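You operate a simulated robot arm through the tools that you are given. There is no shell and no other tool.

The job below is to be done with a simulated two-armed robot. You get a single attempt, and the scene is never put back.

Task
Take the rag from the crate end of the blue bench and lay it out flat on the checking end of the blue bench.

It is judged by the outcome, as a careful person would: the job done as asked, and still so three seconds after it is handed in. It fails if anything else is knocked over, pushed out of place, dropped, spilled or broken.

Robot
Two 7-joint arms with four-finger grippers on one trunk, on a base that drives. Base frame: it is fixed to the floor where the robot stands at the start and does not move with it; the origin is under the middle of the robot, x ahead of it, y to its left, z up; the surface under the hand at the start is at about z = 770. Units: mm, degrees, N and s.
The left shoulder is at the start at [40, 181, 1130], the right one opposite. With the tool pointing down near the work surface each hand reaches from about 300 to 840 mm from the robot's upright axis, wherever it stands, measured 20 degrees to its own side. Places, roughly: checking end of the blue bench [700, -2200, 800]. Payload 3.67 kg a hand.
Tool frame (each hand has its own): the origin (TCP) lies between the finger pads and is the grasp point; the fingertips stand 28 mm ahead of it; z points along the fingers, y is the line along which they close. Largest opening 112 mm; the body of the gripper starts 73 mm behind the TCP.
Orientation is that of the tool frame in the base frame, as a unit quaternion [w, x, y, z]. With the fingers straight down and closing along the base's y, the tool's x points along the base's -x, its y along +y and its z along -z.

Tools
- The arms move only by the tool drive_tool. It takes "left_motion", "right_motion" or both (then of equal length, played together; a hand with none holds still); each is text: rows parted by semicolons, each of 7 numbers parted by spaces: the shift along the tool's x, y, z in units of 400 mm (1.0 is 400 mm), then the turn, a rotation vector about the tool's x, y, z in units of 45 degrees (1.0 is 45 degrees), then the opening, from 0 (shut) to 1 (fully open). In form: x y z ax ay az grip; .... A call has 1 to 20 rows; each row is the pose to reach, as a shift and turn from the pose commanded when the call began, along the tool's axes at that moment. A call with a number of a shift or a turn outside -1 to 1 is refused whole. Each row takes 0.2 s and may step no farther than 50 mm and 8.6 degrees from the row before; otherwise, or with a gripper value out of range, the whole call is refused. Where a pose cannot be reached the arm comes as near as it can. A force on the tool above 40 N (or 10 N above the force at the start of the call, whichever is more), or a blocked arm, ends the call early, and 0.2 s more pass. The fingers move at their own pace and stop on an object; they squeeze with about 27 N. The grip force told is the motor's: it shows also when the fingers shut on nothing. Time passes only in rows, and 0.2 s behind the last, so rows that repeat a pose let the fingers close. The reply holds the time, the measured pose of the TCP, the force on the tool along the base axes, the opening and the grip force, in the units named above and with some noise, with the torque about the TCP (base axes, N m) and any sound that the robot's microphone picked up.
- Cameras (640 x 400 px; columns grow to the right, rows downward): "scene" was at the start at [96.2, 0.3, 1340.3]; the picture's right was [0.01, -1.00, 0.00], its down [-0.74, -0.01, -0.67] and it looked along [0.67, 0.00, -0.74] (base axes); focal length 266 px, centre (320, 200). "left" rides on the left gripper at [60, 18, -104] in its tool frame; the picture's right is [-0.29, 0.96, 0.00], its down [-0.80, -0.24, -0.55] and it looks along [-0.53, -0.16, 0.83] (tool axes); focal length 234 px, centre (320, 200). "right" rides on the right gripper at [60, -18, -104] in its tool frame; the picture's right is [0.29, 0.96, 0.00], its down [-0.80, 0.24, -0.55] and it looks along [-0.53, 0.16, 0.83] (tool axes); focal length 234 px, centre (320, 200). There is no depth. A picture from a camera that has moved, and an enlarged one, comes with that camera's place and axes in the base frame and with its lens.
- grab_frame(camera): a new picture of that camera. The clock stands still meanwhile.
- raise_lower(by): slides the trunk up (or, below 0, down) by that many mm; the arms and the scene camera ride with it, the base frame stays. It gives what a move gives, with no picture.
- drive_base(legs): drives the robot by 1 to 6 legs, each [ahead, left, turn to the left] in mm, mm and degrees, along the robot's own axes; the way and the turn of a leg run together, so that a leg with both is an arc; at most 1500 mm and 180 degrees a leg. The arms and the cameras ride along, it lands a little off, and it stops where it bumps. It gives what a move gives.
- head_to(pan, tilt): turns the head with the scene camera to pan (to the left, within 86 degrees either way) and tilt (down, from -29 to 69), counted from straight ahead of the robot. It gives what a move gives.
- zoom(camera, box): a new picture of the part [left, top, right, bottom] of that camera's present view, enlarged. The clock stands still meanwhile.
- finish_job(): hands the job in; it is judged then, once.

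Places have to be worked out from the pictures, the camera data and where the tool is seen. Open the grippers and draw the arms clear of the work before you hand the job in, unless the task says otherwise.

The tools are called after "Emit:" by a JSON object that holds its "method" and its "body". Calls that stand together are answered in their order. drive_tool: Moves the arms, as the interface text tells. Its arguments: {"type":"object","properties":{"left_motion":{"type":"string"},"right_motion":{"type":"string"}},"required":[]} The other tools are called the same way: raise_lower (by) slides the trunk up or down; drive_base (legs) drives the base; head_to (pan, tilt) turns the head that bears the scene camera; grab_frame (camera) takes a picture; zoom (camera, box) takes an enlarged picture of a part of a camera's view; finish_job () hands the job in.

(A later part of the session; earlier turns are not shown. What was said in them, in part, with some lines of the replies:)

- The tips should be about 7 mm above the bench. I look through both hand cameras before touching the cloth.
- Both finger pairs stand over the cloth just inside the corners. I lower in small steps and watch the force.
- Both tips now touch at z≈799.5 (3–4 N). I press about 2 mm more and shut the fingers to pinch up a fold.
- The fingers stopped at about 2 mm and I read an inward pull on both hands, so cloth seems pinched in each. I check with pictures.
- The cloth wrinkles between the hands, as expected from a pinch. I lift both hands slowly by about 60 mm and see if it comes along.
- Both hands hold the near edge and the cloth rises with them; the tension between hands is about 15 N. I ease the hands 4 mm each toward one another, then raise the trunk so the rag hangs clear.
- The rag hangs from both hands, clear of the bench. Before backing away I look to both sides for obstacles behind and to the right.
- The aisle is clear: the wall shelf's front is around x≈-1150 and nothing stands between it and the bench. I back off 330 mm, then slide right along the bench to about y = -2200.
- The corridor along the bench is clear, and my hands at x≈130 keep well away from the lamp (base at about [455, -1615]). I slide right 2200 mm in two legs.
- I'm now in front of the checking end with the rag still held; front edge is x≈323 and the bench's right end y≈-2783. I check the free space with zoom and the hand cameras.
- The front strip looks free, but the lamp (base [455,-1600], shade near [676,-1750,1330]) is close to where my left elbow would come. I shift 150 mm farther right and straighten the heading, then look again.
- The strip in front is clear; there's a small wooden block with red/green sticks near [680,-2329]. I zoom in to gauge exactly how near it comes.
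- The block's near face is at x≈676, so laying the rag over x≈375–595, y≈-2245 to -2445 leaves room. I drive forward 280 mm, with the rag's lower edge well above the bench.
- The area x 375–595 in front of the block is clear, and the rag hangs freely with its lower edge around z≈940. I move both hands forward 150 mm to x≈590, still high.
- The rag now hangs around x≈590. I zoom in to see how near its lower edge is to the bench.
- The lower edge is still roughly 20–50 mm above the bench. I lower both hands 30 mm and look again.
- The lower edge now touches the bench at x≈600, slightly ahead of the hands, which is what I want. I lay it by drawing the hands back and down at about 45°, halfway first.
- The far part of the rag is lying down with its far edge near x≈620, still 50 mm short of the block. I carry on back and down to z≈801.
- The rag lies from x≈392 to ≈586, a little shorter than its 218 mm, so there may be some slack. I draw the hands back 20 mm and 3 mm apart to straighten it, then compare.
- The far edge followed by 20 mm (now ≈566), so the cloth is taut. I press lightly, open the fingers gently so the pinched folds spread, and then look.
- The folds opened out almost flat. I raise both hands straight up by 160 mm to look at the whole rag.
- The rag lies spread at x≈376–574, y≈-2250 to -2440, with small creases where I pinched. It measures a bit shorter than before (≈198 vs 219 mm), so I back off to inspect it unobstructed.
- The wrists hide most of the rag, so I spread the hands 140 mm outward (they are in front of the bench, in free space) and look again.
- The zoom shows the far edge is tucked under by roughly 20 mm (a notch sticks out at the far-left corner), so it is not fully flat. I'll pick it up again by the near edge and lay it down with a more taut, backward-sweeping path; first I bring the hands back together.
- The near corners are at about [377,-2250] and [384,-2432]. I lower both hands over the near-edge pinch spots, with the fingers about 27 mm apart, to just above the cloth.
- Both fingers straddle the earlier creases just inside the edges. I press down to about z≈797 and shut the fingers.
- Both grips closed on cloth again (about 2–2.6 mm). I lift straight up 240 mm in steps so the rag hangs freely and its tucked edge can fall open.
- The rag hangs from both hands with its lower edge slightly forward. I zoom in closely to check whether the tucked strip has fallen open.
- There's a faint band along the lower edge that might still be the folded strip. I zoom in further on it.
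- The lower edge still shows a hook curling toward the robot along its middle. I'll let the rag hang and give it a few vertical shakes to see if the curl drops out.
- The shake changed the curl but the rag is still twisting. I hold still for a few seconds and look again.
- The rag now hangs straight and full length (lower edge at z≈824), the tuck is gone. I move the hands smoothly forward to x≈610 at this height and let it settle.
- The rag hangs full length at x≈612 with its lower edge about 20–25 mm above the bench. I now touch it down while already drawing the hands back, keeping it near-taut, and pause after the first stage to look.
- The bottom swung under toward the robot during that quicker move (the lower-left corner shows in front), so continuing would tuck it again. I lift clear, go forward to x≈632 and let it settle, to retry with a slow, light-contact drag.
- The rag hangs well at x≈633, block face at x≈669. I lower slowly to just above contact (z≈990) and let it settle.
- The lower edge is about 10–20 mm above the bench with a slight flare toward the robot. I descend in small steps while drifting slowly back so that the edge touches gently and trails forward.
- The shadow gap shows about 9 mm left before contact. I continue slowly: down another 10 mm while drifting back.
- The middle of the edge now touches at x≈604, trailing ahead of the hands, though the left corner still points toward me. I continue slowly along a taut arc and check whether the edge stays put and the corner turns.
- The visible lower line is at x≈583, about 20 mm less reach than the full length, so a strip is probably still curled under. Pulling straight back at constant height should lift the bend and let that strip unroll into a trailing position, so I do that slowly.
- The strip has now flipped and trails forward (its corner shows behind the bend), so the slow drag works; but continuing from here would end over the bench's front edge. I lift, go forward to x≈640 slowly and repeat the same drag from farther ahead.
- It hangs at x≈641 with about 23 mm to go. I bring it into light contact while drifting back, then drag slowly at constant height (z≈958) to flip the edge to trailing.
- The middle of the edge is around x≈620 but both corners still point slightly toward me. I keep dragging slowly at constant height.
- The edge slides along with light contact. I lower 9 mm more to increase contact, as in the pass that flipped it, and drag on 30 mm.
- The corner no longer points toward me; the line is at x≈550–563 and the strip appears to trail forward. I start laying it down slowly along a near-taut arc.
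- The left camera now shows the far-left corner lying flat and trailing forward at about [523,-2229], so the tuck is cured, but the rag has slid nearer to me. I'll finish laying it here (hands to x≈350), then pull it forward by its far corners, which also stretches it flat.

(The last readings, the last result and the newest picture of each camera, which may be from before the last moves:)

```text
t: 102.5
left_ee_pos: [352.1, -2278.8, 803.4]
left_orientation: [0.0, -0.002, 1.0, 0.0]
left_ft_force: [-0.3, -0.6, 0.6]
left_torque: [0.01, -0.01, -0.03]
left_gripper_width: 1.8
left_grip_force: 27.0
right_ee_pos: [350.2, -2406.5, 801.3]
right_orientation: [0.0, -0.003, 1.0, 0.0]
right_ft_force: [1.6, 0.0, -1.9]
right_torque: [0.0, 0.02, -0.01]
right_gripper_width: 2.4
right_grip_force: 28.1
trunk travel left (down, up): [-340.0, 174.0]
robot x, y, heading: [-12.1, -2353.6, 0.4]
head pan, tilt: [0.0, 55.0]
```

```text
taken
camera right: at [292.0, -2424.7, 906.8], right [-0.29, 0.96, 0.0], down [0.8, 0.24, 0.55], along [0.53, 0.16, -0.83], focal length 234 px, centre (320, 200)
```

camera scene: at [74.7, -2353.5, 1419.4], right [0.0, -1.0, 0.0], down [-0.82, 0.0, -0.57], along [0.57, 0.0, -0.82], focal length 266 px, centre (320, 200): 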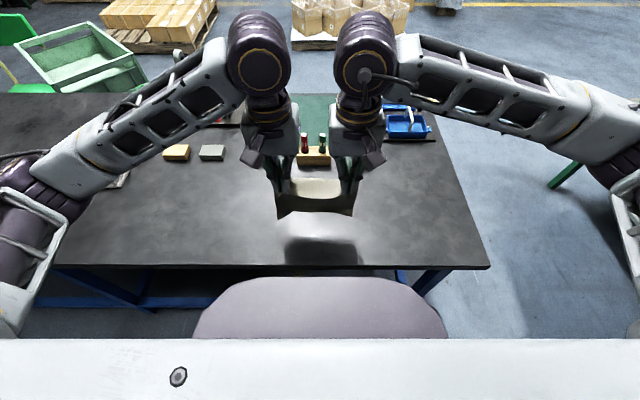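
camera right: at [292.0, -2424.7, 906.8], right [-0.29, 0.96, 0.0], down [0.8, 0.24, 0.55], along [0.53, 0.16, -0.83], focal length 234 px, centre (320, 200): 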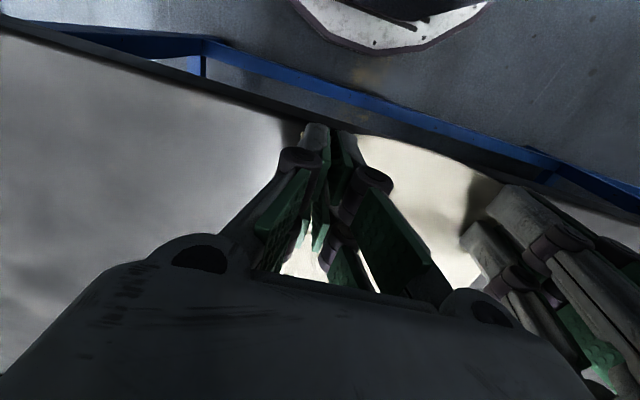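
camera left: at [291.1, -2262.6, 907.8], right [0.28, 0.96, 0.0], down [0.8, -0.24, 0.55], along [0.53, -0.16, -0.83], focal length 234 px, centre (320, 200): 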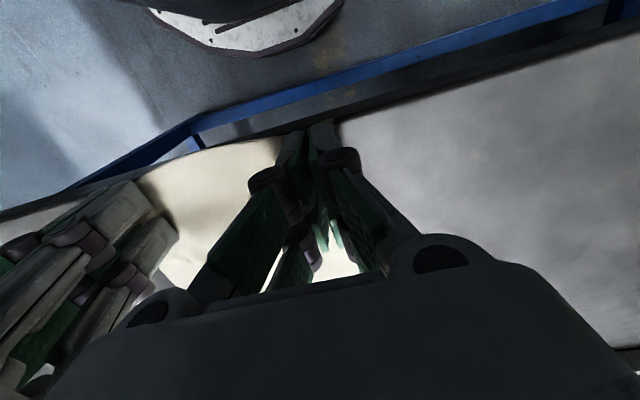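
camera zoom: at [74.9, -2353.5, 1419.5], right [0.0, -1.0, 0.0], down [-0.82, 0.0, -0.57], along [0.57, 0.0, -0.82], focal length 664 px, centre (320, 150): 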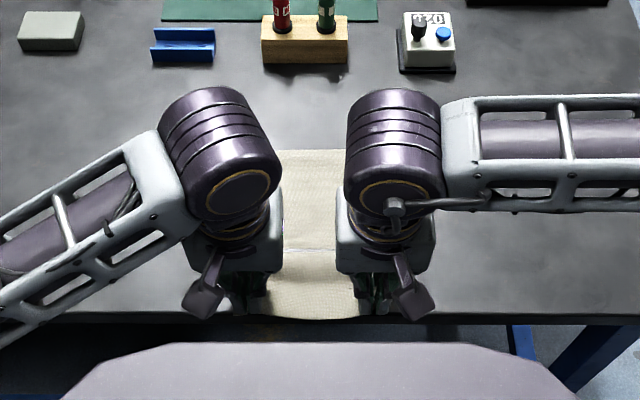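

The rag is down, from x≈320 (right at the bench front edge) to ≈530, about 210 mm long, so nearly full length. I release with a light press and raise the hands.

Emit:
{"method": "drive_tool", "body": {"left_motion": "0 0 0.004 0 0 0 0; 0 0 0.008 0 0 0 0.04; 0 0 0.008 0 0 0 0.1; 0 0 0.008 0 0 0 0.18; 0 0 0.008 0 0 0 0.27; 0 0 0.008 0 0 0 0.27; 0 0 -0.02 0 0 0 0.27; 0 0 -0.08 0 0 0 0.27; 0 0 -0.16 0 0 0 0.27; 0 0 -0.24 0 0 0 0.27; 0 0 -0.32 0 0 0 0.27; 0 0 -0.4 0 0 0 0.27; 0 0 -0.4 0 0 0 0.27", "right_motion": "0 0 0.002 0 0 0 0; 0 0 0.004 0 0 0 0.04; 0 0 0.004 0 0 0 0.1; 0 0 0.004 0 0 0 0.18; 0 0 0.004 0 0 0 0.27; 0 0 0.004 0 0 0 0.27; 0 0 -0.02 0 0 0 0.27; 0 0 -0.08 0 0 0 0.27; 0 0 -0.16 0 0 0 0.27; 0 0 -0.24 0 0 0 0.27; 0 0 -0.32 0 0 0 0.27; 0 0 -0.4 0 0 0 0.27; 0 0 -0.4 0 0 0 0.27"}}

Emit:
{"method": "zoom", "body": {"camera": "scene", "box": [240, 140, 400, 300]}}

Emit:
{"method": "grab_frame", "body": {"camera": "left"}}

Emit:
{"method": "grab_frame", "body": {"camera": "right"}}

```text
t: 105.3
left_ee_pos: [350.8, -2279.5, 964.2]
left_orientation: [0.0, -0.003, 1.0, 0.0]
left_ft_force: [0.5, -0.5, 0.4]
left_torque: [-0.02, 0.04, 0.02]
left_gripper_width: 30.3
left_grip_force: 0.1
right_ee_pos: [351.1, -2405.6, 962.4]
right_orientation: [0.001, -0.002, 1.0, 0.0]
right_ft_force: [0.4, 0.2, 0.2]
right_torque: [0.01, -0.02, 0.0]
right_gripper_width: 30.2
right_grip_force: 0.1
trunk travel left (down, up): [-340.0, 174.0]
robot x, y, heading: [-11.9, -2355.5, 0.4]
head pan, tilt: [0.0, 55.0]
```

```text
2.50 times, centred on (320, 220) of scene
camera zoom: at [74.7, -2353.4, 1419.4], right [0.0, -1.0, 0.0], down [-0.82, 0.0, -0.57], along [0.57, 0.0, -0.82], focal length 664 px, centre (320, 150)
```

zoom: 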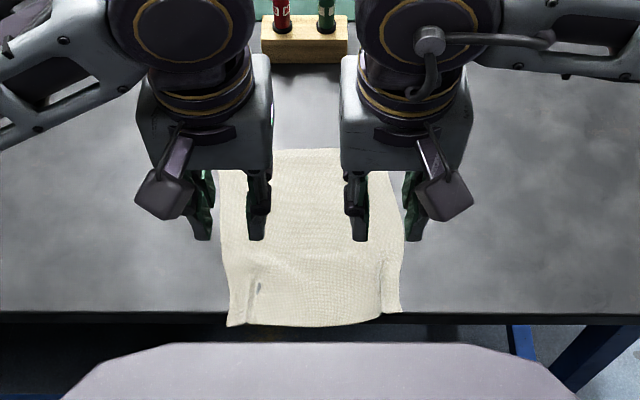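

```text
taken
camera left: at [290.8, -2262.5, 1068.7], right [0.28, 0.96, 0.0], down [0.8, -0.24, 0.55], along [0.53, -0.16, -0.83], focal length 234 px, centre (320, 200)
```

left: 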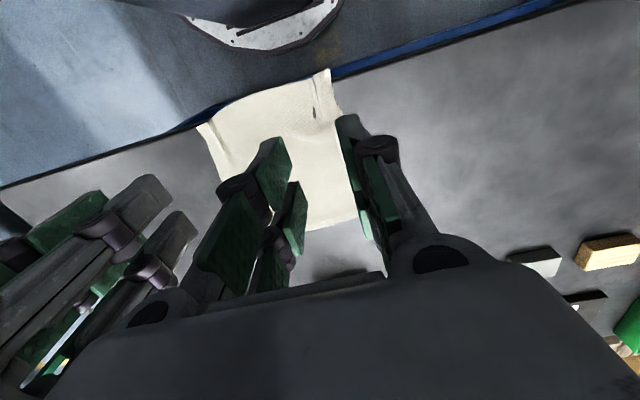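

```text
taken
camera right: at [292.5, -2424.7, 1067.0], right [-0.29, 0.96, 0.0], down [0.8, 0.24, 0.55], along [0.53, 0.16, -0.83], focal length 234 px, centre (320, 200)
```

right: 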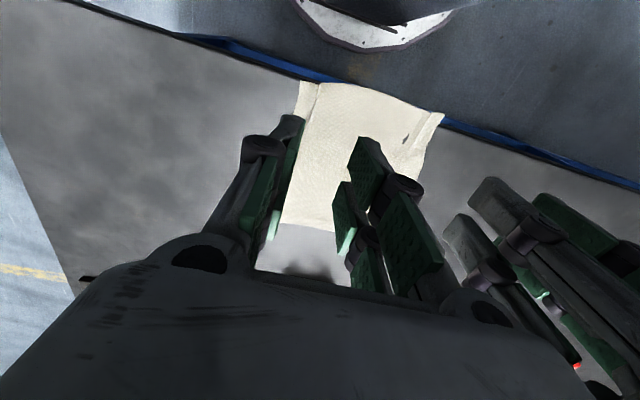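

The rag is spread but its near edge reaches the bench's front edge. I back off and part the hands for a clear view of the far edge before pulling it forward.

Emit:
{"method": "drive_base", "body": {"legs": [[-260, 0, -0.3]]}}

Emit:
{"method": "drive_tool", "body": {"left_motion": "0 0.08 0 0 0 0 0.27; 0 0.17 0 0 0 0 0.27; 0 0.26 0 0 0 0 0.27; 0 0.33 0 0 0 0 0.27; 0 0.33 0 0 0 0 0.27", "right_motion": "0 -0.08 0 0 0 0 0.27; 0 -0.17 0 0 0 0 0.27; 0 -0.26 0 0 0 0 0.27; 0 -0.33 0 0 0 0 0.27; 0 -0.33 0 0 0 0 0.27"}}

Emit:
{"method": "zoom", "body": {"camera": "scene", "box": [250, 80, 390, 180]}}

```text
t: 107.2
left_ee_pos: [89.8, -2281.0, 963.0]
left_orientation: [0.0, 0.0, 1.0, 0.001]
left_ft_force: [-0.7, -1.0, 0.2]
left_torque: [-0.01, 0.01, -0.01]
left_gripper_width: 30.3
left_grip_force: 0.0
right_ee_pos: [89.3, -2408.5, 962.4]
right_orientation: [0.0, -0.001, 1.0, 0.0]
right_ft_force: [-0.7, 0.0, 0.2]
right_torque: [0.02, 0.02, -0.01]
right_gripper_width: 30.4
right_grip_force: 0.1
trunk travel left (down, up): [-340.0, 174.0]
robot x, y, heading: [-274.8, -2351.0, 0.1]
head pan, tilt: [0.0, 55.0]
```

```text
t: 108.4
left_ee_pos: [90.6, -2147.6, 963.7]
left_orientation: [-0.001, 0.0, 1.0, 0.001]
left_ft_force: [-0.4, -0.3, -1.5]
left_torque: [-0.01, 0.0, 0.01]
left_gripper_width: 30.4
left_grip_force: 0.1
right_ee_pos: [90.9, -2540.0, 962.4]
right_orientation: [0.0, 0.0, 1.0, 0.0]
right_ft_force: [0.1, 0.5, -0.7]
right_torque: [-0.01, 0.01, -0.01]
right_gripper_width: 30.1
right_grip_force: 0.1
trunk travel left (down, up): [-340.0, 174.0]
robot x, y, heading: [-273.6, -2356.1, 0.0]
head pan, tilt: [0.0, 55.0]
```

```text
4.00 times, centred on (320, 130) of scene
camera zoom: at [-185.4, -2354.3, 1419.4], right [0.0, -1.0, 0.0], down [-0.82, 0.0, -0.57], along [0.57, 0.0, -0.82], focal length 1062 px, centre (320, 480)
```

zoom: 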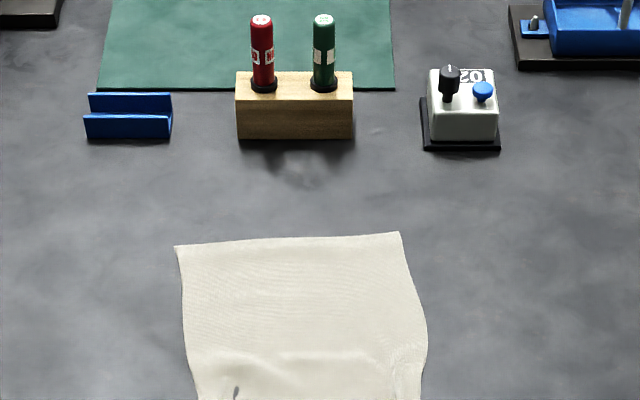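

The far edge is now clean with both corners out, at about [523,-2226] and [539,-2426]. I look at the near part as well.

Emit:
{"method": "zoom", "body": {"camera": "scene", "box": [270, 130, 370, 210]}}

```text
5.00 times, centred on (320, 170) of scene
camera zoom: at [-185.4, -2354.3, 1419.4], right [0.0, -1.0, 0.0], down [-0.82, 0.0, -0.57], along [0.57, 0.0, -0.82], focal length 1328 px, centre (320, 350)
```

zoom: 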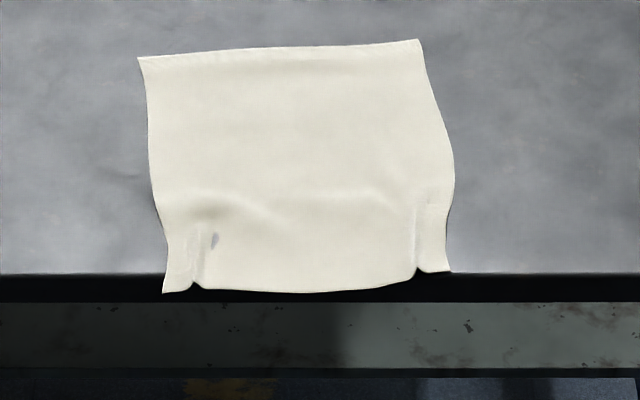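

The near edge overhangs the front by about 10 mm and there is some slack near it. I'll press the fingertips flat on the cloth near its far corners and slide it forward, which pulls it taut without new pinches; first I bring the hands back over it.

Emit:
{"method": "drive_tool", "body": {"left_motion": "0 -0.07 0 0 0 0 0.36; 0 -0.15 0 0 0 0 0.36; 0 -0.23 0 0 0 0 0.36; 0 -0.3 0 0 0 0 0.36; 0 -0.3 0 0 0 0 0.36", "right_motion": "0 0.09 0 0 0 0 0.36; 0 0.18 0 0 0 0 0.36; 0 0.27 0 0 0 0 0.36; 0 0.3675 0 0 0 0 0.36; 0 0.3675 0 0 0 0 0.36"}}

Emit:
{"method": "drive_base", "body": {"legs": [[260, 0, 0]]}}

```text
t: 109.6
left_ee_pos: [89.7, -2269.7, 965.1]
left_orientation: [-0.001, 0.001, 1.0, 0.001]
left_ft_force: [-0.7, 0.4, -0.4]
left_torque: [0.07, 0.0, 0.02]
left_gripper_width: 40.6
left_grip_force: 0.2
right_ee_pos: [88.9, -2392.2, 963.9]
right_orientation: [0.0, 0.0, 1.0, 0.0]
right_ft_force: [-0.9, -0.6, -0.2]
right_torque: [0.01, 0.02, -0.03]
right_gripper_width: 40.3
right_grip_force: 0.1
trunk travel left (down, up): [-340.0, 174.0]
robot x, y, heading: [-274.8, -2353.1, -0.0]
head pan, tilt: [0.0, 55.0]
```

```text
t: 111.5
left_ee_pos: [349.8, -2268.8, 963.6]
left_orientation: [0.0, -0.001, 1.0, 0.0]
left_ft_force: [0.2, 0.1, -0.1]
left_torque: [-0.02, 0.05, -0.03]
left_gripper_width: 40.4
left_grip_force: 0.0
right_ee_pos: [350.0, -2393.3, 962.3]
right_orientation: [0.0, 0.0, 1.0, 0.001]
right_ft_force: [-0.1, -0.5, 0.5]
right_torque: [0.08, -0.01, 0.02]
right_gripper_width: 40.4
right_grip_force: 0.0
trunk travel left (down, up): [-340.0, 174.0]
robot x, y, heading: [-21.1, -2351.6, 0.0]
head pan, tilt: [0.0, 55.0]
```

Hands are at x≈350, y≈-2269/-2393. I move them forward over the far part of the rag (x≈505 and 516), then down to just above the cloth.

Emit:
{"method": "drive_tool", "body": {"left_motion": "-0.08 0 0 0 0 0 0.36; -0.17 0 0 0 0 0 0.36; -0.26 0 0 0 0 0 0.36; -0.34 0 0 0 0 0 0.36; -0.3875 0 0.03 0 0 0 0.36; -0.3875 0 0.12 0 0 0 0.36; -0.3875 0 0.21 0 0 0 0.36; -0.3875 0 0.3 0 0 0 0.36; -0.3875 0 0.36 0 0 0 0.36; -0.3875 0 0.39 0 0 0 0.36; -0.3875 0 0.39 0 0 0 0.36", "right_motion": "-0.09 0 0 0 0 0 0.36; -0.18 0 0 0 0 0 0.36; -0.28 0 0 0 0 0 0.36; -0.37 0 0 0 0 0 0.36; -0.415 0 0.03 0 0 0 0.36; -0.415 0 0.12 0 0 0 0.36; -0.415 0 0.21 0 0 0 0.36; -0.415 0 0.3 0 0 0 0.36; -0.415 0 0.36 0 0 0 0.36; -0.415 0 0.387 0 0 0 0.36; -0.415 0 0.387 0 0 0 0.36"}}

Emit:
{"method": "grab_frame", "body": {"camera": "left"}}

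Emit:
{"method": "grab_frame", "body": {"camera": "right"}}

Emit:
{"method": "zoom", "body": {"camera": "scene", "box": [240, 120, 400, 280]}}

```text
t: 113.9
left_ee_pos: [504.5, -2270.3, 806.8]
left_orientation: [0.0, 0.0, 1.0, 0.0]
left_ft_force: [-0.9, -0.6, 0.3]
left_torque: [-0.02, 0.0, 0.02]
left_gripper_width: 40.0
left_grip_force: 0.1
right_ee_pos: [516.3, -2393.1, 807.7]
right_orientation: [0.0, 0.0, 1.0, 0.0]
right_ft_force: [0.2, -0.3, 0.2]
right_torque: [0.0, 0.03, 0.01]
right_gripper_width: 40.2
right_grip_force: 0.0
trunk travel left (down, up): [-340.0, 174.0]
robot x, y, heading: [-17.0, -2352.8, 0.2]
head pan, tilt: [0.0, 55.0]
```

```text
taken
camera left: at [444.4, -2253.3, 912.2], right [0.29, 0.96, 0.0], down [0.8, -0.24, 0.55], along [0.53, -0.16, -0.83], focal length 234 px, centre (320, 200)
```

left: 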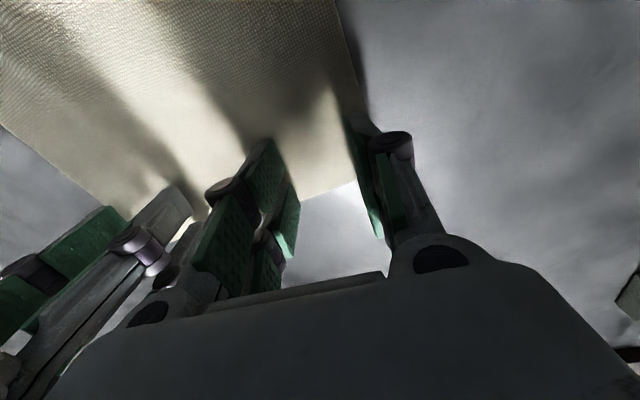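

```text
taken
camera right: at [456.6, -2411.1, 911.9], right [-0.29, 0.96, 0.0], down [0.8, 0.24, 0.55], along [0.53, 0.16, -0.83], focal length 234 px, centre (320, 200)
```

right: 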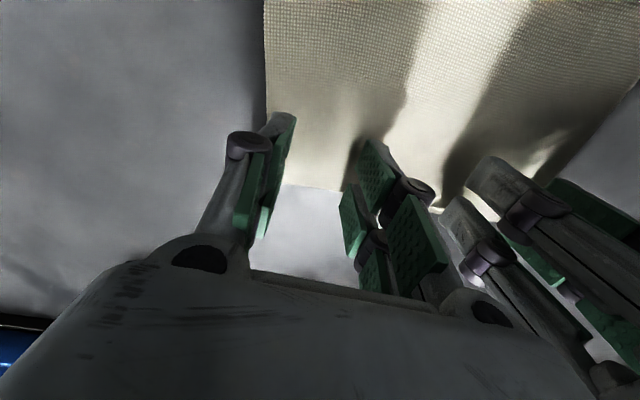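

```text
2.50 times, centred on (320, 200) of scene
camera zoom: at [73.2, -2354.5, 1419.5], right [0.0, -1.0, 0.0], down [-0.82, 0.0, -0.57], along [0.57, 0.0, -0.82], focal length 664 px, centre (320, 200)
```

zoom: 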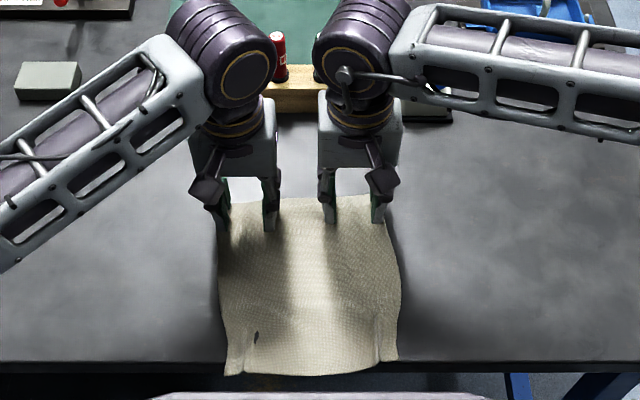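

Fingertips are just above the cloth near the far edge. I narrow the fingers slightly so they stay well inside the sides and press down lightly.

Emit:
{"method": "drive_tool", "body": {"left_motion": "0 0 0.005 0 0 0 0.27; 0 0 0.012 0 0 0 0.27; 0 0 0.02 0 0 0 0.27; 0 0 0.026 0 0 0 0.27; 0 0 0.026 0 0 0 0.27", "right_motion": "0 0 0.005 0 0 0 0.27; 0 0 0.012 0 0 0 0.27; 0 0 0.022 0 0 0 0.27; 0 0 0.028 0 0 0 0.27; 0 0 0.028 0 0 0 0.27"}}

```text
t: 115.1
left_ee_pos: [504.7, -2269.8, 798.8]
left_orientation: [0.002, -0.001, 1.0, 0.0]
left_ft_force: [1.9, -0.1, 6.8]
left_torque: [0.07, 0.02, 0.0]
left_gripper_width: 30.2
left_grip_force: 0.0
right_ee_pos: [515.9, -2393.1, 799.3]
right_orientation: [0.001, 0.0, 1.0, 0.001]
right_ft_force: [0.9, 0.3, 9.6]
right_torque: [-0.13, -0.05, -0.04]
right_gripper_width: 30.6
right_grip_force: 0.2
trunk travel left (down, up): [-340.0, 174.0]
robot x, y, heading: [-15.8, -2353.3, -0.0]
head pan, tilt: [0.0, 55.0]
```

Both hands press with about 7–10 N. I slide forward slowly, 72 mm on the left and 60 mm on the right, to pull the rag forward and square it up.

Emit:
{"method": "drive_tool", "body": {"left_motion": "-0.015 0 0 0 0 0 0.27; -0.033 0 0 0 0 0 0.27; -0.051 0 0 0 0 0 0.27; -0.069 0 0 0 0 0 0.27; -0.087 0 0 0 0 0 0.27; -0.105 0 0 0 0 0 0.27", "right_motion": "-0.012 0 0 0 0 0 0.27; -0.027 0 0 0 0 0 0.27; -0.042 0 0 0 0 0 0.27; -0.057 0 0 0 0 0 0.27; -0.072 0 0 0 0 0 0.27; -0.087 0 0 0 0 0 0.27"}}

Emit:
{"method": "zoom", "body": {"camera": "scene", "box": [240, 120, 400, 280]}}

Emit:
{"method": "grab_frame", "body": {"camera": "left"}}

Emit:
{"method": "grab_frame", "body": {"camera": "right"}}

```text
t: 116.5
left_ee_pos: [544.8, -2269.3, 797.7]
left_orientation: [0.001, 0.0, 1.0, 0.0]
left_ft_force: [-0.3, -0.6, 3.0]
left_torque: [0.0, -0.01, 0.02]
left_gripper_width: 30.2
left_grip_force: 0.0
right_ee_pos: [549.4, -2391.8, 799.5]
right_orientation: [0.001, 0.0, 1.0, 0.002]
right_ft_force: [-3.6, 0.6, 19.8]
right_torque: [-0.16, 0.06, -0.03]
right_gripper_width: 30.3
right_grip_force: 0.0
trunk travel left (down, up): [-340.0, 174.0]
robot x, y, heading: [-13.8, -2353.3, -0.1]
head pan, tilt: [0.0, 55.0]
```

```text
2.50 times, centred on (320, 200) of scene
camera zoom: at [70.7, -2354.5, 1419.7], right [0.0, -1.0, 0.0], down [-0.82, 0.0, -0.57], along [0.57, 0.0, -0.82], focal length 664 px, centre (320, 200)
```

zoom: 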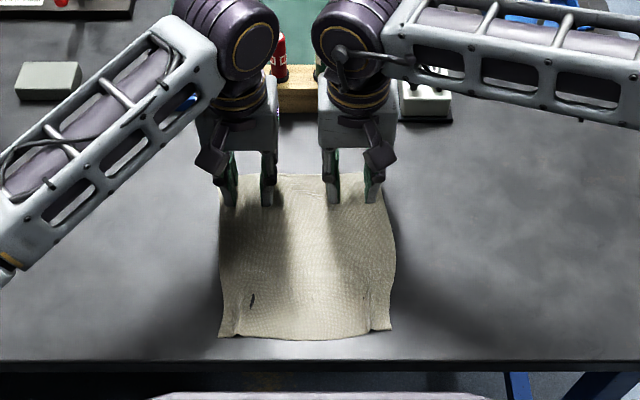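

```text
taken
camera left: at [484.7, -2252.8, 903.3], right [0.29, 0.96, 0.0], down [0.8, -0.24, 0.56], along [0.53, -0.16, -0.83], focal length 234 px, centre (320, 200)
```

left: 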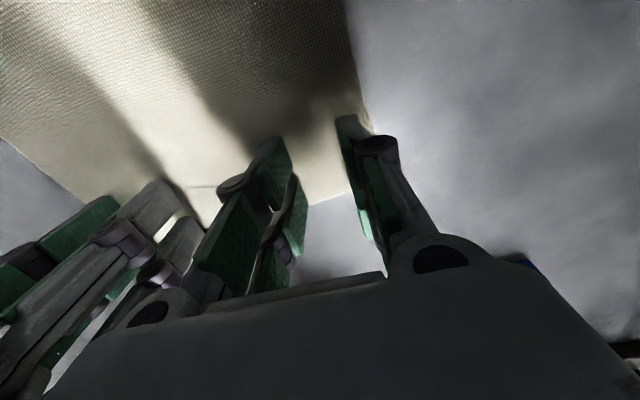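

```text
taken
camera right: at [490.4, -2411.0, 902.4], right [-0.29, 0.96, 0.0], down [0.8, 0.24, 0.56], along [0.53, 0.16, -0.83], focal length 234 px, centre (320, 200)
```

right: 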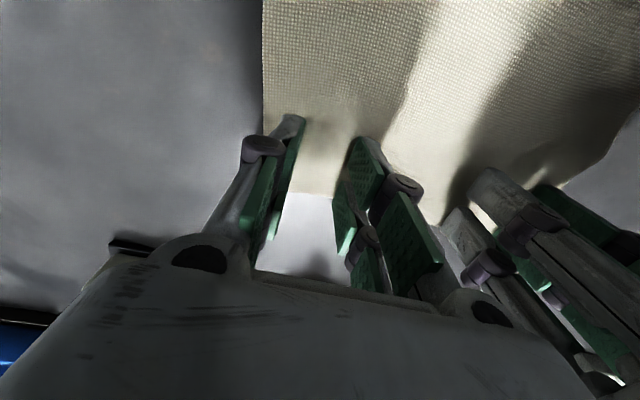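

The rag follows well: far edge ≈563, near edge ≈350 and clear of the bench front. I continue another 30/26 mm, easing the right hand's pressure.

Emit:
{"method": "drive_tool", "body": {"left_motion": "-0.012 0 0.002 0 0 0 0.27; -0.03 0 0.0025 0 0 0 0.27; -0.048 0 0.0025 0 0 0 0.27; -0.064 0 0.0025 0 0 0 0.27; -0.075 0 0.0025 0 0 0 0.27; -0.075 0 0.0025 0 0 0 0.27", "right_motion": "-0.01 0 -0.003 0 0 0 0.27; -0.026 0 -0.004 0 0 0 0.27; -0.041 0 -0.004 0 0 0 0.27; -0.055 0 -0.004 0 0 0 0.27; -0.065 0 -0.004 0 0 0 0.27; -0.065 0 -0.004 0 0 0 0.27"}}

Emit:
{"method": "zoom", "body": {"camera": "scene", "box": [240, 120, 400, 280]}}

```text
t: 117.9
left_ee_pos: [576.2, -2270.0, 798.0]
left_orientation: [0.001, -0.001, 1.0, 0.001]
left_ft_force: [-4.6, -0.5, 21.8]
left_torque: [0.1, 0.23, -0.01]
left_gripper_width: 30.4
left_grip_force: 0.0
right_ee_pos: [574.7, -2392.6, 799.0]
right_orientation: [0.0, -0.001, 1.0, -0.001]
right_ft_force: [0.5, 0.4, 0.4]
right_torque: [0.0, -0.01, 0.01]
right_gripper_width: 30.4
right_grip_force: 0.1
trunk travel left (down, up): [-340.0, 174.0]
robot x, y, heading: [-14.8, -2353.0, 0.4]
head pan, tilt: [0.0, 55.0]
```

```text
2.50 times, centred on (320, 200) of scene
camera zoom: at [70.6, -2355.0, 1419.7], right [0.0, -1.0, 0.0], down [-0.82, 0.0, -0.57], along [0.57, 0.0, -0.82], focal length 664 px, centre (320, 200)
```

zoom: 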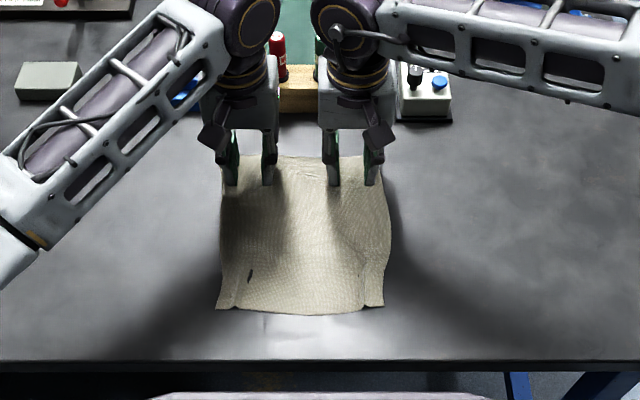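

The rag is now at x≈379–591. I lift both hands straight up off the cloth and look at it.

Emit:
{"method": "drive_tool", "body": {"left_motion": "0 0 -0.015 0 0 0 0.27; 0 0 -0.06 0 0 0 0.27; 0 0 -0.14 0 0 0 0.27; 0 0 -0.24 0 0 0 0.27; 0 0 -0.34 0 0 0 0.27; 0 0 -0.42 0 0 0 0.27", "right_motion": "0 0 -0.015 0 0 0 0.27; 0 0 -0.06 0 0 0 0.27; 0 0 -0.14 0 0 0 0.27; 0 0 -0.24 0 0 0 0.27; 0 0 -0.34 0 0 0 0.27; 0 0 -0.42 0 0 0 0.27"}}

Emit:
{"method": "drive_tool", "body": {"left_motion": "0.09 0 0 0 0 0 0.27; 0.18 0 0 0 0 0 0.27; 0.27 0 0 0 0 0 0.27; 0.36 0 0 0 0 0 0.27; 0.45 0 0 0 0 0 0.27; 0.5 0 0 0 0 0 0.27", "right_motion": "0.09 0 0 0 0 0 0.27; 0.18 0 0 0 0 0 0.27; 0.27 0 0 0 0 0 0.27; 0.36 0 0 0 0 0 0.27; 0.45 0 0 0 0 0 0.27; 0.5 0 0 0 0 0 0.27"}}

Emit:
{"method": "zoom", "body": {"camera": "scene", "box": [240, 120, 400, 280]}}

Emit:
{"method": "grab_frame", "body": {"camera": "left"}}

Emit:
{"method": "grab_frame", "body": {"camera": "right"}}

```text
t: 119.3
left_ee_pos: [574.5, -2268.7, 964.7]
left_orientation: [0.0, 0.0, 1.0, 0.001]
left_ft_force: [-0.9, 0.3, -0.4]
left_torque: [0.0, 0.01, 0.01]
left_gripper_width: 30.0
left_grip_force: 0.1
right_ee_pos: [575.2, -2392.0, 965.1]
right_orientation: [0.001, 0.0, 1.0, 0.0]
right_ft_force: [0.0, -0.8, -0.2]
right_torque: [-0.02, -0.01, 0.01]
right_gripper_width: 30.1
right_grip_force: 0.1
trunk travel left (down, up): [-340.0, 174.0]
robot x, y, heading: [-18.8, -2351.6, 0.1]
head pan, tilt: [0.0, 55.0]
```

```text
t: 120.7
left_ee_pos: [376.2, -2269.7, 965.5]
left_orientation: [0.0, 0.0, 1.0, 0.0]
left_ft_force: [0.3, 0.2, 0.4]
left_torque: [0.01, 0.0, 0.02]
left_gripper_width: 30.1
left_grip_force: 0.0
right_ee_pos: [375.1, -2394.0, 967.8]
right_orientation: [0.0, 0.0, 1.0, 0.0]
right_ft_force: [0.2, 0.3, -0.8]
right_torque: [-0.02, -0.02, 0.0]
right_gripper_width: 30.1
right_grip_force: 0.0
trunk travel left (down, up): [-340.0, 174.0]
robot x, y, heading: [-16.9, -2353.4, 0.0]
head pan, tilt: [0.0, 55.0]
```

```text
2.50 times, centred on (320, 200) of scene
camera zoom: at [72.6, -2354.5, 1419.5], right [0.0, -1.0, 0.0], down [-0.82, 0.0, -0.57], along [0.57, 0.0, -0.82], focal length 664 px, centre (320, 200)
```

zoom: 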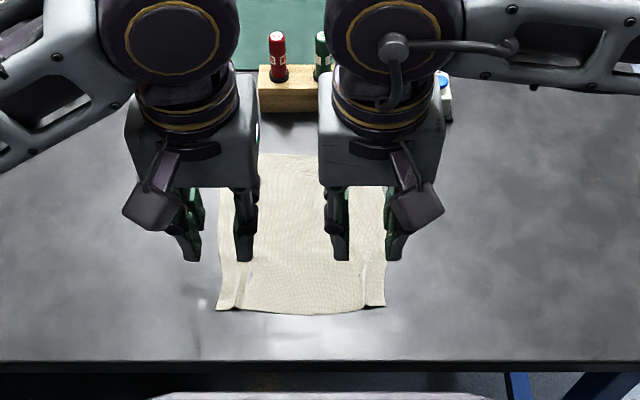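

```text
taken
camera left: at [315.6, -2253.3, 1069.9], right [0.29, 0.96, 0.0], down [0.8, -0.24, 0.55], along [0.53, -0.16, -0.83], focal length 234 px, centre (320, 200)
```

left: 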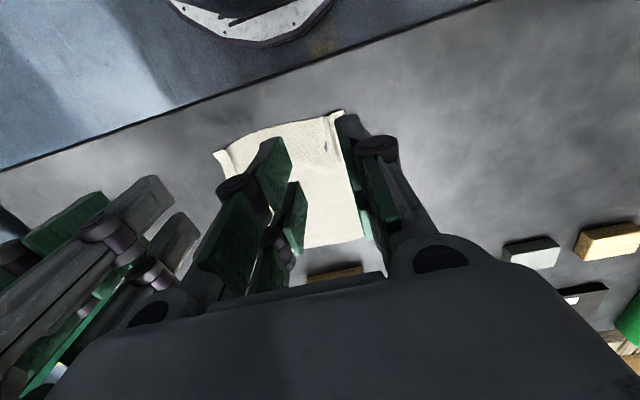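

```text
taken
camera right: at [316.3, -2411.9, 1071.3], right [-0.29, 0.96, 0.0], down [0.8, 0.24, 0.55], along [0.53, 0.16, -0.83], focal length 234 px, centre (320, 200)
```

right: 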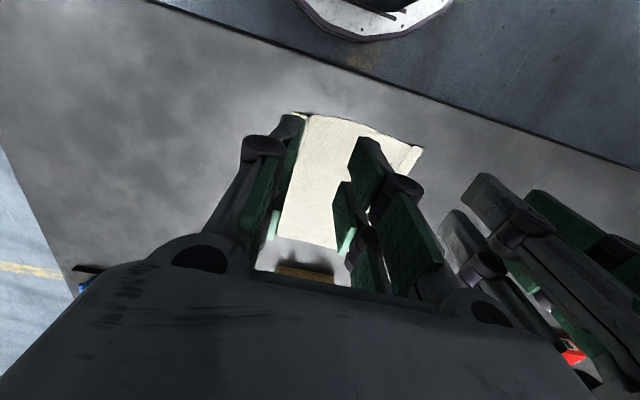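

The rag is well placed at x≈380–590; only pinch creases remain at the two near corners (near edge about 180 mm instead of 200). I zoom on them to plan smoothing outward.

Emit:
{"method": "zoom", "body": {"camera": "scene", "box": [288, 215, 352, 255]}}

Emit:
{"method": "zoom", "body": {"camera": "left", "box": [200, 90, 380, 200]}}

Emit:
{"method": "zoom", "body": {"camera": "right", "box": [260, 90, 440, 200]}}

```text
10.00 times, centred on (320, 235) of scene
camera zoom: at [72.6, -2354.5, 1419.5], right [0.0, -1.0, 0.0], down [-0.82, 0.0, -0.57], along [0.57, 0.0, -0.82], focal length 2655 px, centre (320, -150)
```

zoom: 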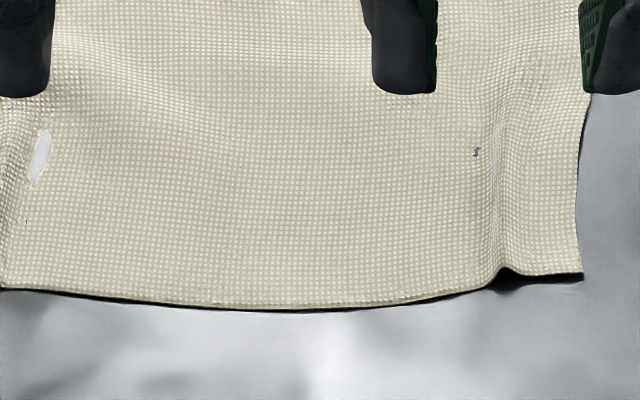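

```text
3.56 times, centred on (290, 145) of left
camera zoom: at [315.6, -2253.3, 1069.9], right [0.29, 0.96, 0.0], down [0.8, -0.24, 0.55], along [0.53, -0.16, -0.83], focal length 833 px, centre (427, 396)
```

zoom: 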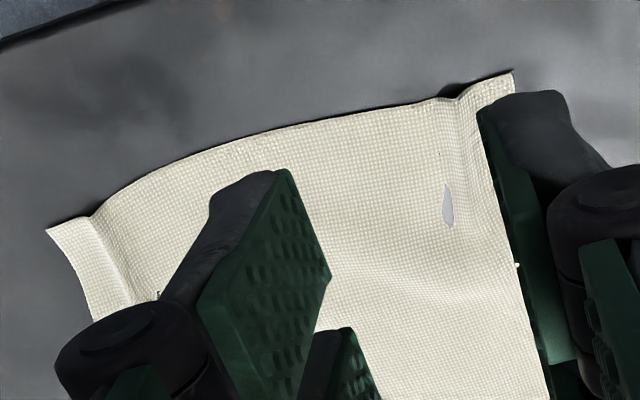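

```text
3.56 times, centred on (350, 145) of right
camera zoom: at [316.3, -2411.9, 1071.3], right [-0.29, 0.96, 0.0], down [0.8, 0.24, 0.55], along [0.53, 0.16, -0.83], focal length 833 px, centre (213, 396)
```

zoom: 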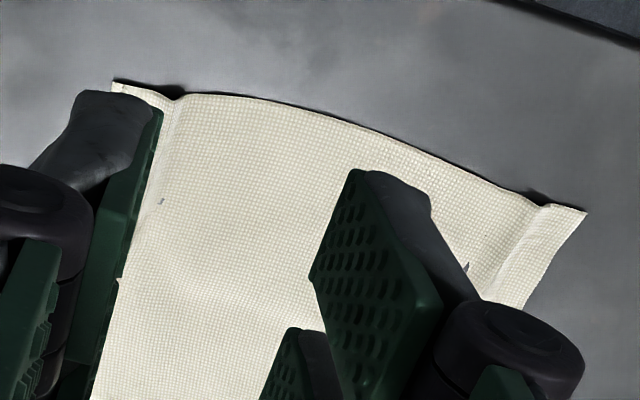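

Each near corner has a small ridge (left at y≈-2264, right at y≈-2401) with a 20 mm flap outside it. I'll close the fingers, set them on those flaps and draw both outward to flatten the ridges.

Emit:
{"method": "drive_tool", "body": {"left_motion": "-0.04 0.022 0.05 0 0 0 0; -0.08 0.044 0.13 0 0 0 0; -0.08 0.044 0.22 0 0 0 0; -0.08 0.044 0.31 0 0 0 0; -0.08 0.044 0.37 0 0 0 0; -0.08 0.044 0.399 0 0 0 0; -0.08 0.044 0.399 0 0 0 0", "right_motion": "-0.04 -0.024 0.05 0 0 0 0; -0.0825 -0.0475 0.13 0 0 0 0; -0.0825 -0.0475 0.22 0 0 0 0; -0.0825 -0.0475 0.31 0 0 0 0; -0.0825 -0.0475 0.37 0 0 0 0; -0.0825 -0.0475 0.4045 0 0 0 0; -0.0825 -0.0475 0.4045 0 0 0 0"}}

Emit:
{"method": "zoom", "body": {"camera": "left", "box": [160, 60, 400, 220]}}

Emit:
{"method": "zoom", "body": {"camera": "right", "box": [240, 60, 480, 220]}}

```text
t: 122.3
left_ee_pos: [407.8, -2251.3, 806.0]
left_orientation: [0.0, 0.0, 1.0, 0.0]
left_ft_force: [-1.1, 0.9, 0.8]
left_torque: [0.02, -0.03, -0.03]
left_gripper_width: 0.0
left_grip_force: 27.2
right_ee_pos: [409.9, -2412.4, 804.2]
right_orientation: [0.0, 0.0, 1.0, 0.0]
right_ft_force: [-0.1, 0.6, 0.0]
right_torque: [-0.01, -0.06, 0.0]
right_gripper_width: 0.3
right_grip_force: 26.8
trunk travel left (down, up): [-340.0, 174.0]
robot x, y, heading: [-20.3, -2350.3, 0.2]
head pan, tilt: [0.0, 55.0]
```

```text
2.50 times, centred on (280, 140) of left
camera zoom: at [348.5, -2235.0, 909.9], right [0.29, 0.96, 0.0], down [0.8, -0.24, 0.55], along [0.53, -0.16, -0.83], focal length 585 px, centre (420, 350)
```

zoom: 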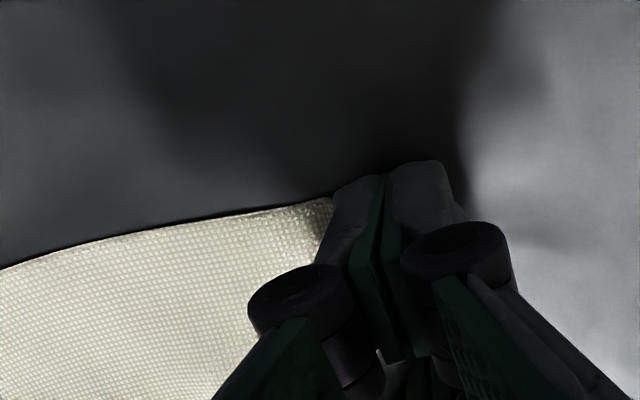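

```text
2.50 times, centred on (360, 140) of right
camera zoom: at [350.5, -2430.4, 908.2], right [-0.29, 0.96, 0.0], down [0.8, 0.24, 0.55], along [0.53, 0.16, -0.83], focal length 585 px, centre (220, 350)
```

zoom: 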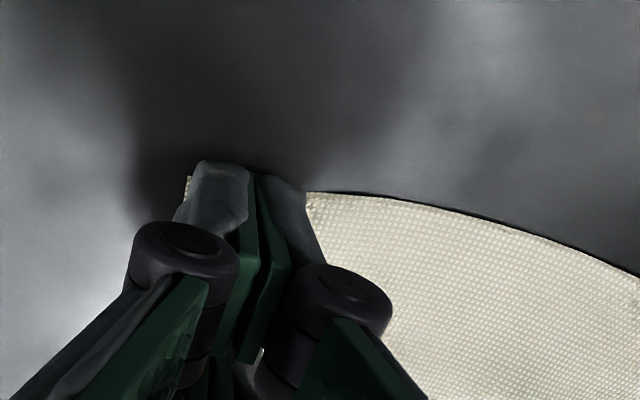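

The closed fingertips sit on both corner flaps. I press lightly and draw them outward 14 mm each.

Emit:
{"method": "drive_tool", "body": {"left_motion": "0 0 0.012 0 0 0 0; 0 0 0.024 0 0 0 0; 0 0.005 0.025 0 0 0 0; 0 0.012 0.025 0 0 0 0; 0 0.019 0.025 0 0 0 0; 0 0.026 0.025 0 0 0 0; 0 0.033 0.025 0 0 0 0; 0 0.035 0.025 0 0 0 0", "right_motion": "0 0 0.01 0 0 0 0; 0 0 0.02 0 0 0 0; 0 -0.005 0.021 0 0 0 0; 0 -0.012 0.021 0 0 0 0; 0 -0.019 0.021 0 0 0 0; 0 -0.026 0.021 0 0 0 0; 0 -0.033 0.021 0 0 0 0; 0 -0.035 0.021 0 0 0 0"}}

Emit:
{"method": "zoom", "body": {"camera": "scene", "box": [240, 120, 400, 280]}}

Emit:
{"method": "zoom", "body": {"camera": "left", "box": [160, 60, 400, 220]}}

Emit:
{"method": "zoom", "body": {"camera": "right", "box": [240, 60, 480, 220]}}

```text
t: 124.1
left_ee_pos: [407.9, -2237.6, 795.6]
left_orientation: [0.001, -0.001, 1.0, 0.0]
left_ft_force: [-0.7, -3.9, 17.1]
left_torque: [-0.13, 0.18, 0.02]
left_gripper_width: 0.0
left_grip_force: 27.3
right_ee_pos: [407.4, -2426.6, 796.6]
right_orientation: [0.001, 0.0, 1.0, 0.0]
right_ft_force: [0.4, 0.1, 0.0]
right_torque: [-0.02, 0.02, 0.02]
right_gripper_width: 0.0
right_grip_force: 27.5
trunk travel left (down, up): [-340.0, 174.0]
robot x, y, heading: [-14.6, -2357.3, -0.2]
head pan, tilt: [0.0, 55.0]
```

```text
2.50 times, centred on (320, 200) of scene
camera zoom: at [71.9, -2355.3, 1419.6], right [0.0, -1.0, 0.0], down [-0.82, 0.0, -0.57], along [0.57, 0.0, -0.82], focal length 664 px, centre (320, 200)
```

zoom: 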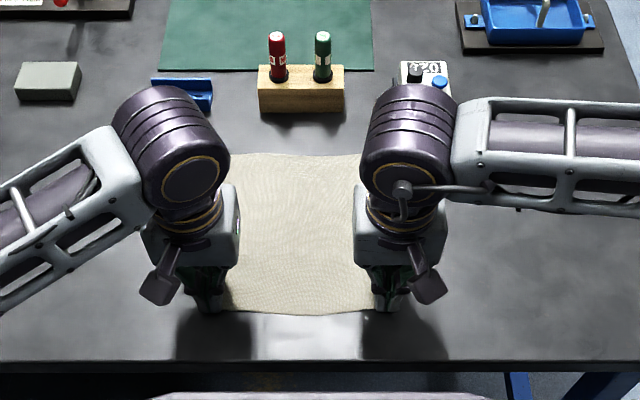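

```text
2.50 times, centred on (280, 140) of left
camera zoom: at [347.6, -2221.2, 900.9], right [0.29, 0.96, 0.0], down [0.8, -0.24, 0.56], along [0.53, -0.16, -0.83], focal length 585 px, centre (420, 350)
```

zoom: 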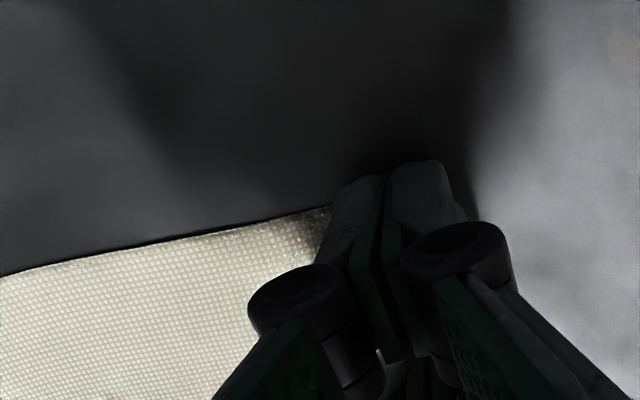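

```text
2.50 times, centred on (360, 140) of right
camera zoom: at [349.8, -2444.7, 900.9], right [-0.29, 0.96, 0.0], down [0.8, 0.24, 0.56], along [0.53, 0.16, -0.83], focal length 585 px, centre (220, 350)
```

zoom: 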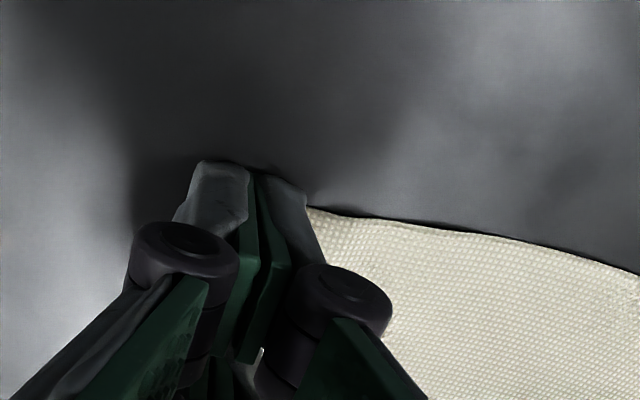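

The near edge has straightened out on the left; the right hand lost contact near the end. I lift both hands and draw them back to see the result.

Emit:
{"method": "drive_tool", "body": {"left_motion": "0 0 -0.015 0 0 0 0; 0 0 -0.06 0 0 0 0; 0 0 -0.14 0 0 0 0; 0 0 -0.24 0 0 0 0; 0 0.04 -0.34 0 0 0 0; 0 0.1 -0.42 0 0 0 0; 0 0.2 -0.42 0 0 0 0; 0 0.25 -0.42 0 0 0 0", "right_motion": "0 0 -0.015 0 0 0 0; 0 0 -0.06 0 0 0 0; 0 0 -0.14 0 0 0 0; 0 0 -0.24 0 0 0 0; 0 -0.04 -0.34 0 0 0 0; 0 -0.1 -0.42 0 0 0 0; 0 -0.2 -0.42 0 0 0 0; 0 -0.25 -0.42 0 0 0 0"}}

Emit:
{"method": "zoom", "body": {"camera": "scene", "box": [260, 160, 380, 260]}}

```text
t: 125.9
left_ee_pos: [408.1, -2138.0, 962.1]
left_orientation: [0.0, -0.001, 1.0, 0.0]
left_ft_force: [0.3, 0.0, 0.2]
left_torque: [0.0, 0.04, -0.03]
left_gripper_width: 0.2
left_grip_force: 26.7
right_ee_pos: [408.3, -2526.4, 965.3]
right_orientation: [0.0, 0.0, 1.0, 0.0]
right_ft_force: [0.8, -1.1, 0.4]
right_torque: [0.01, -0.03, 0.0]
right_gripper_width: 0.1
right_grip_force: 26.7
trunk travel left (down, up): [-340.0, 174.0]
robot x, y, heading: [-15.9, -2352.5, 0.1]
head pan, tilt: [0.0, 55.0]
```

```text
4.00 times, centred on (320, 210) of scene
camera zoom: at [73.1, -2354.5, 1419.4], right [0.0, -1.0, 0.0], down [-0.82, 0.0, -0.57], along [0.57, 0.0, -0.82], focal length 1062 px, centre (320, 160)
```

zoom: 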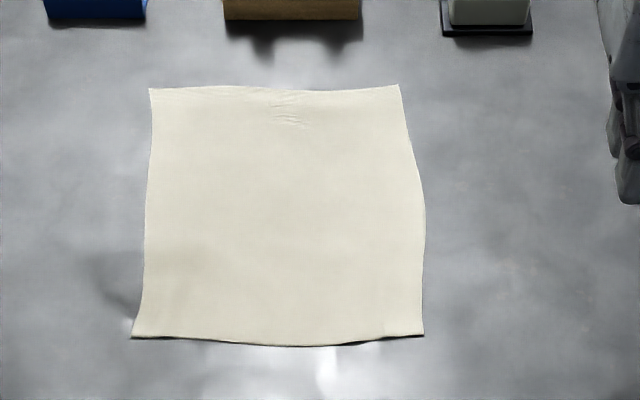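

The rag now lies fully spread: about 196 mm wide and 216 mm long (x≈381–597, y≈-2245 to -2440), basically its full size. I zoom in for remaining wrinkles.

Emit:
{"method": "zoom", "body": {"camera": "scene", "box": [280, 175, 360, 225]}}

Emit:
{"method": "zoom", "body": {"camera": "scene", "box": [280, 205, 360, 255]}}

Emit:
{"method": "grab_frame", "body": {"camera": "scene"}}

```text
8.00 times, centred on (320, 200) of scene
camera zoom: at [73.1, -2354.5, 1419.4], right [0.0, -1.0, 0.0], down [-0.82, 0.0, -0.57], along [0.57, 0.0, -0.82], focal length 2124 px, centre (320, 200)
```

zoom: 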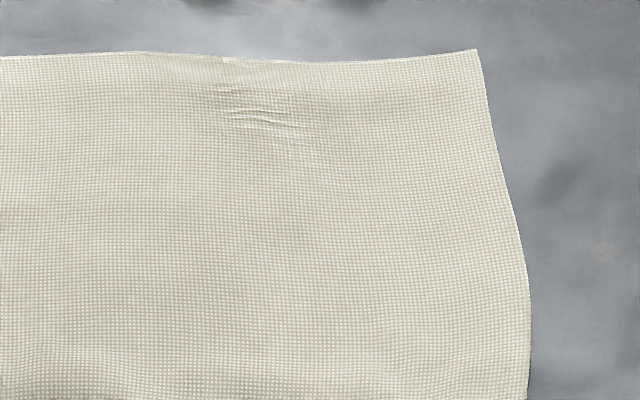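

```text
8.00 times, centred on (320, 230) of scene
camera zoom: at [73.1, -2354.5, 1419.4], right [0.0, -1.0, 0.0], down [-0.82, 0.0, -0.57], along [0.57, 0.0, -0.82], focal length 2124 px, centre (320, -40)
```

zoom: 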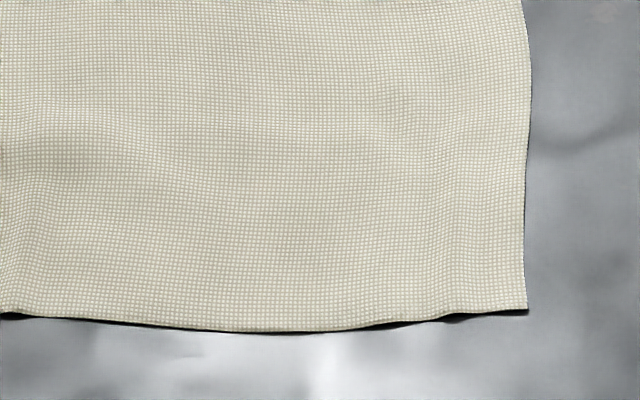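

```text
taken
camera scene: at [73.1, -2354.5, 1419.4], right [0.0, -1.0, 0.0], down [-0.82, 0.0, -0.57], along [0.57, 0.0, -0.82], focal length 266 px, centre (320, 200)
```

scene: 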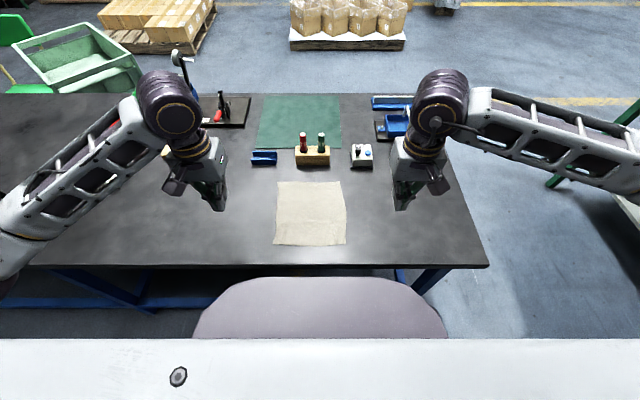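

The rag is flat, only faint ripples remain, and the neighbouring items stand untouched. I open the grippers in free air and back the robot away from the bench.

Emit:
{"method": "drive_tool", "body": {"left_motion": "0 0 -0.05 0 0 0 0.5; 0 0 -0.1 0 0 0 1; 0 0 -0.1 0 0 0 1; 0 0 -0.1 0 0 0 1", "right_motion": "0 0 -0.05 0 0 0 0.5; 0 0 -0.1 0 0 0 1; 0 0 -0.1 0 0 0 1; 0 0 -0.1 0 0 0 1"}}

Emit:
{"method": "drive_base", "body": {"legs": [[-300, 0, 0]]}}

Emit:
{"method": "head_to", "body": {"pan": 0, "tilt": 40}}

Emit:
{"method": "grab_frame", "body": {"camera": "scene"}}

Emit:
{"method": "zoom", "body": {"camera": "scene", "box": [250, 150, 390, 250]}}

```text
t: 126.9
left_ee_pos: [408.1, -2136.6, 1004.0]
left_orientation: [0.0, 0.0, 1.0, 0.0]
left_ft_force: [-0.3, 0.0, 0.1]
left_torque: [0.02, 0.01, 0.01]
left_gripper_width: 111.4
left_grip_force: 0.2
right_ee_pos: [408.7, -2525.2, 1005.2]
right_orientation: [0.0, 0.0, 1.0, 0.0]
right_ft_force: [0.9, -0.2, 0.0]
right_torque: [-0.02, 0.02, -0.01]
right_gripper_width: 111.7
right_grip_force: 0.0
trunk travel left (down, up): [-340.0, 174.0]
robot x, y, heading: [-13.7, -2352.6, 0.0]
head pan, tilt: [0.0, 55.0]
```

```text
t: 129.0
left_ee_pos: [109.6, -2136.8, 1002.3]
left_orientation: [0.0, 0.0, 1.0, 0.0]
left_ft_force: [1.1, -0.6, 0.8]
left_torque: [0.0, 0.01, -0.05]
left_gripper_width: 111.8
left_grip_force: 0.1
right_ee_pos: [110.6, -2524.2, 1004.7]
right_orientation: [0.0, -0.001, 1.0, 0.0]
right_ft_force: [-0.6, 0.6, 0.6]
right_torque: [0.02, -0.04, -0.02]
right_gripper_width: 112.0
right_grip_force: 0.0
trunk travel left (down, up): [-340.0, 174.0]
robot x, y, heading: [-313.4, -2355.7, -0.1]
head pan, tilt: [0.0, 55.0]
```

```text
t: 129.7
left_ee_pos: [108.4, -2138.3, 1002.8]
left_orientation: [0.0, -0.001, 1.0, -0.001]
left_ft_force: [0.6, 0.5, 0.5]
left_torque: [0.0, -0.08, 0.0]
left_gripper_width: 112.0
left_grip_force: 0.0
right_ee_pos: [110.0, -2524.5, 1004.6]
right_orientation: [0.0, -0.002, 1.0, 0.0]
right_ft_force: [0.3, -0.4, -0.6]
right_torque: [0.0, -0.03, 0.0]
right_gripper_width: 111.8
right_grip_force: 0.1
trunk travel left (down, up): [-340.0, 174.0]
robot x, y, heading: [-313.6, -2354.0, 0.3]
head pan, tilt: [0.0, 40.0]
```

```text
taken
camera scene: at [-212.9, -2354.5, 1440.1], right [0.0, -1.0, 0.0], down [-0.64, 0.0, -0.77], along [0.77, 0.0, -0.64], focal length 266 px, centre (320, 200)
```

scene: 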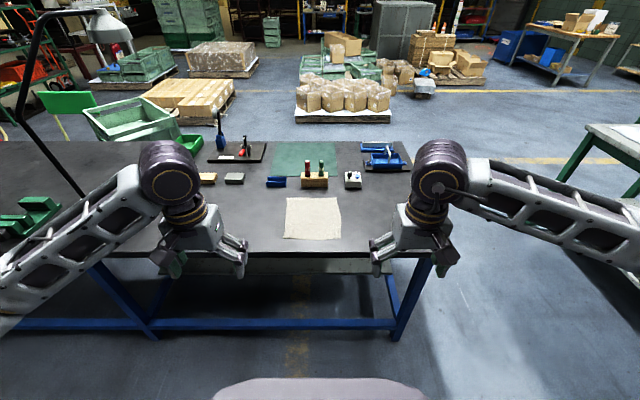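

```text
4.00 times, centred on (320, 200) of scene
camera zoom: at [-212.9, -2354.5, 1440.1], right [0.0, -1.0, 0.0], down [-0.64, 0.0, -0.77], along [0.77, 0.0, -0.64], focal length 1062 px, centre (320, 200)
```

zoom: 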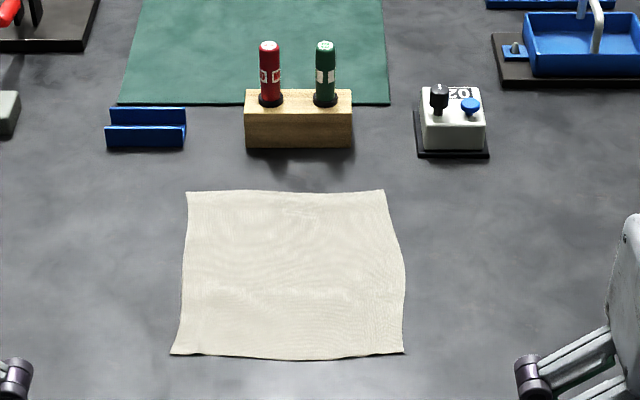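

The rag lies flat and square on the checking end with all four corners out, everything else is in place, the grippers are open and the arms are clear. I hand the job in.

Emit:
{"method": "finish_job", "body": {}}

```text
The job is handed in.
```

The rag now lies flat on the checking end of the blue bench, and I've handed the job in. It sits at about x 381–597, y -2245 to -2440. It measures about 216 × 196 mm, close to its original size, with all four corners out.

- **Flatness:** a few faint ripples remain near the middle of the far edge.
- **Re-lay:** the first time I put it down, the far edge was tucked under by about 20 mm. I picked it up and laid it again, then slid it forward and smoothed the near corners.
- **Other items:** the last pictures show everything on the checking end standing where it was, with nothing knocked or dropped. I did not look at the crate end again after leaving it.
- **Robot:** both grippers are open and the robot has backed about 300 mm away from the bench.
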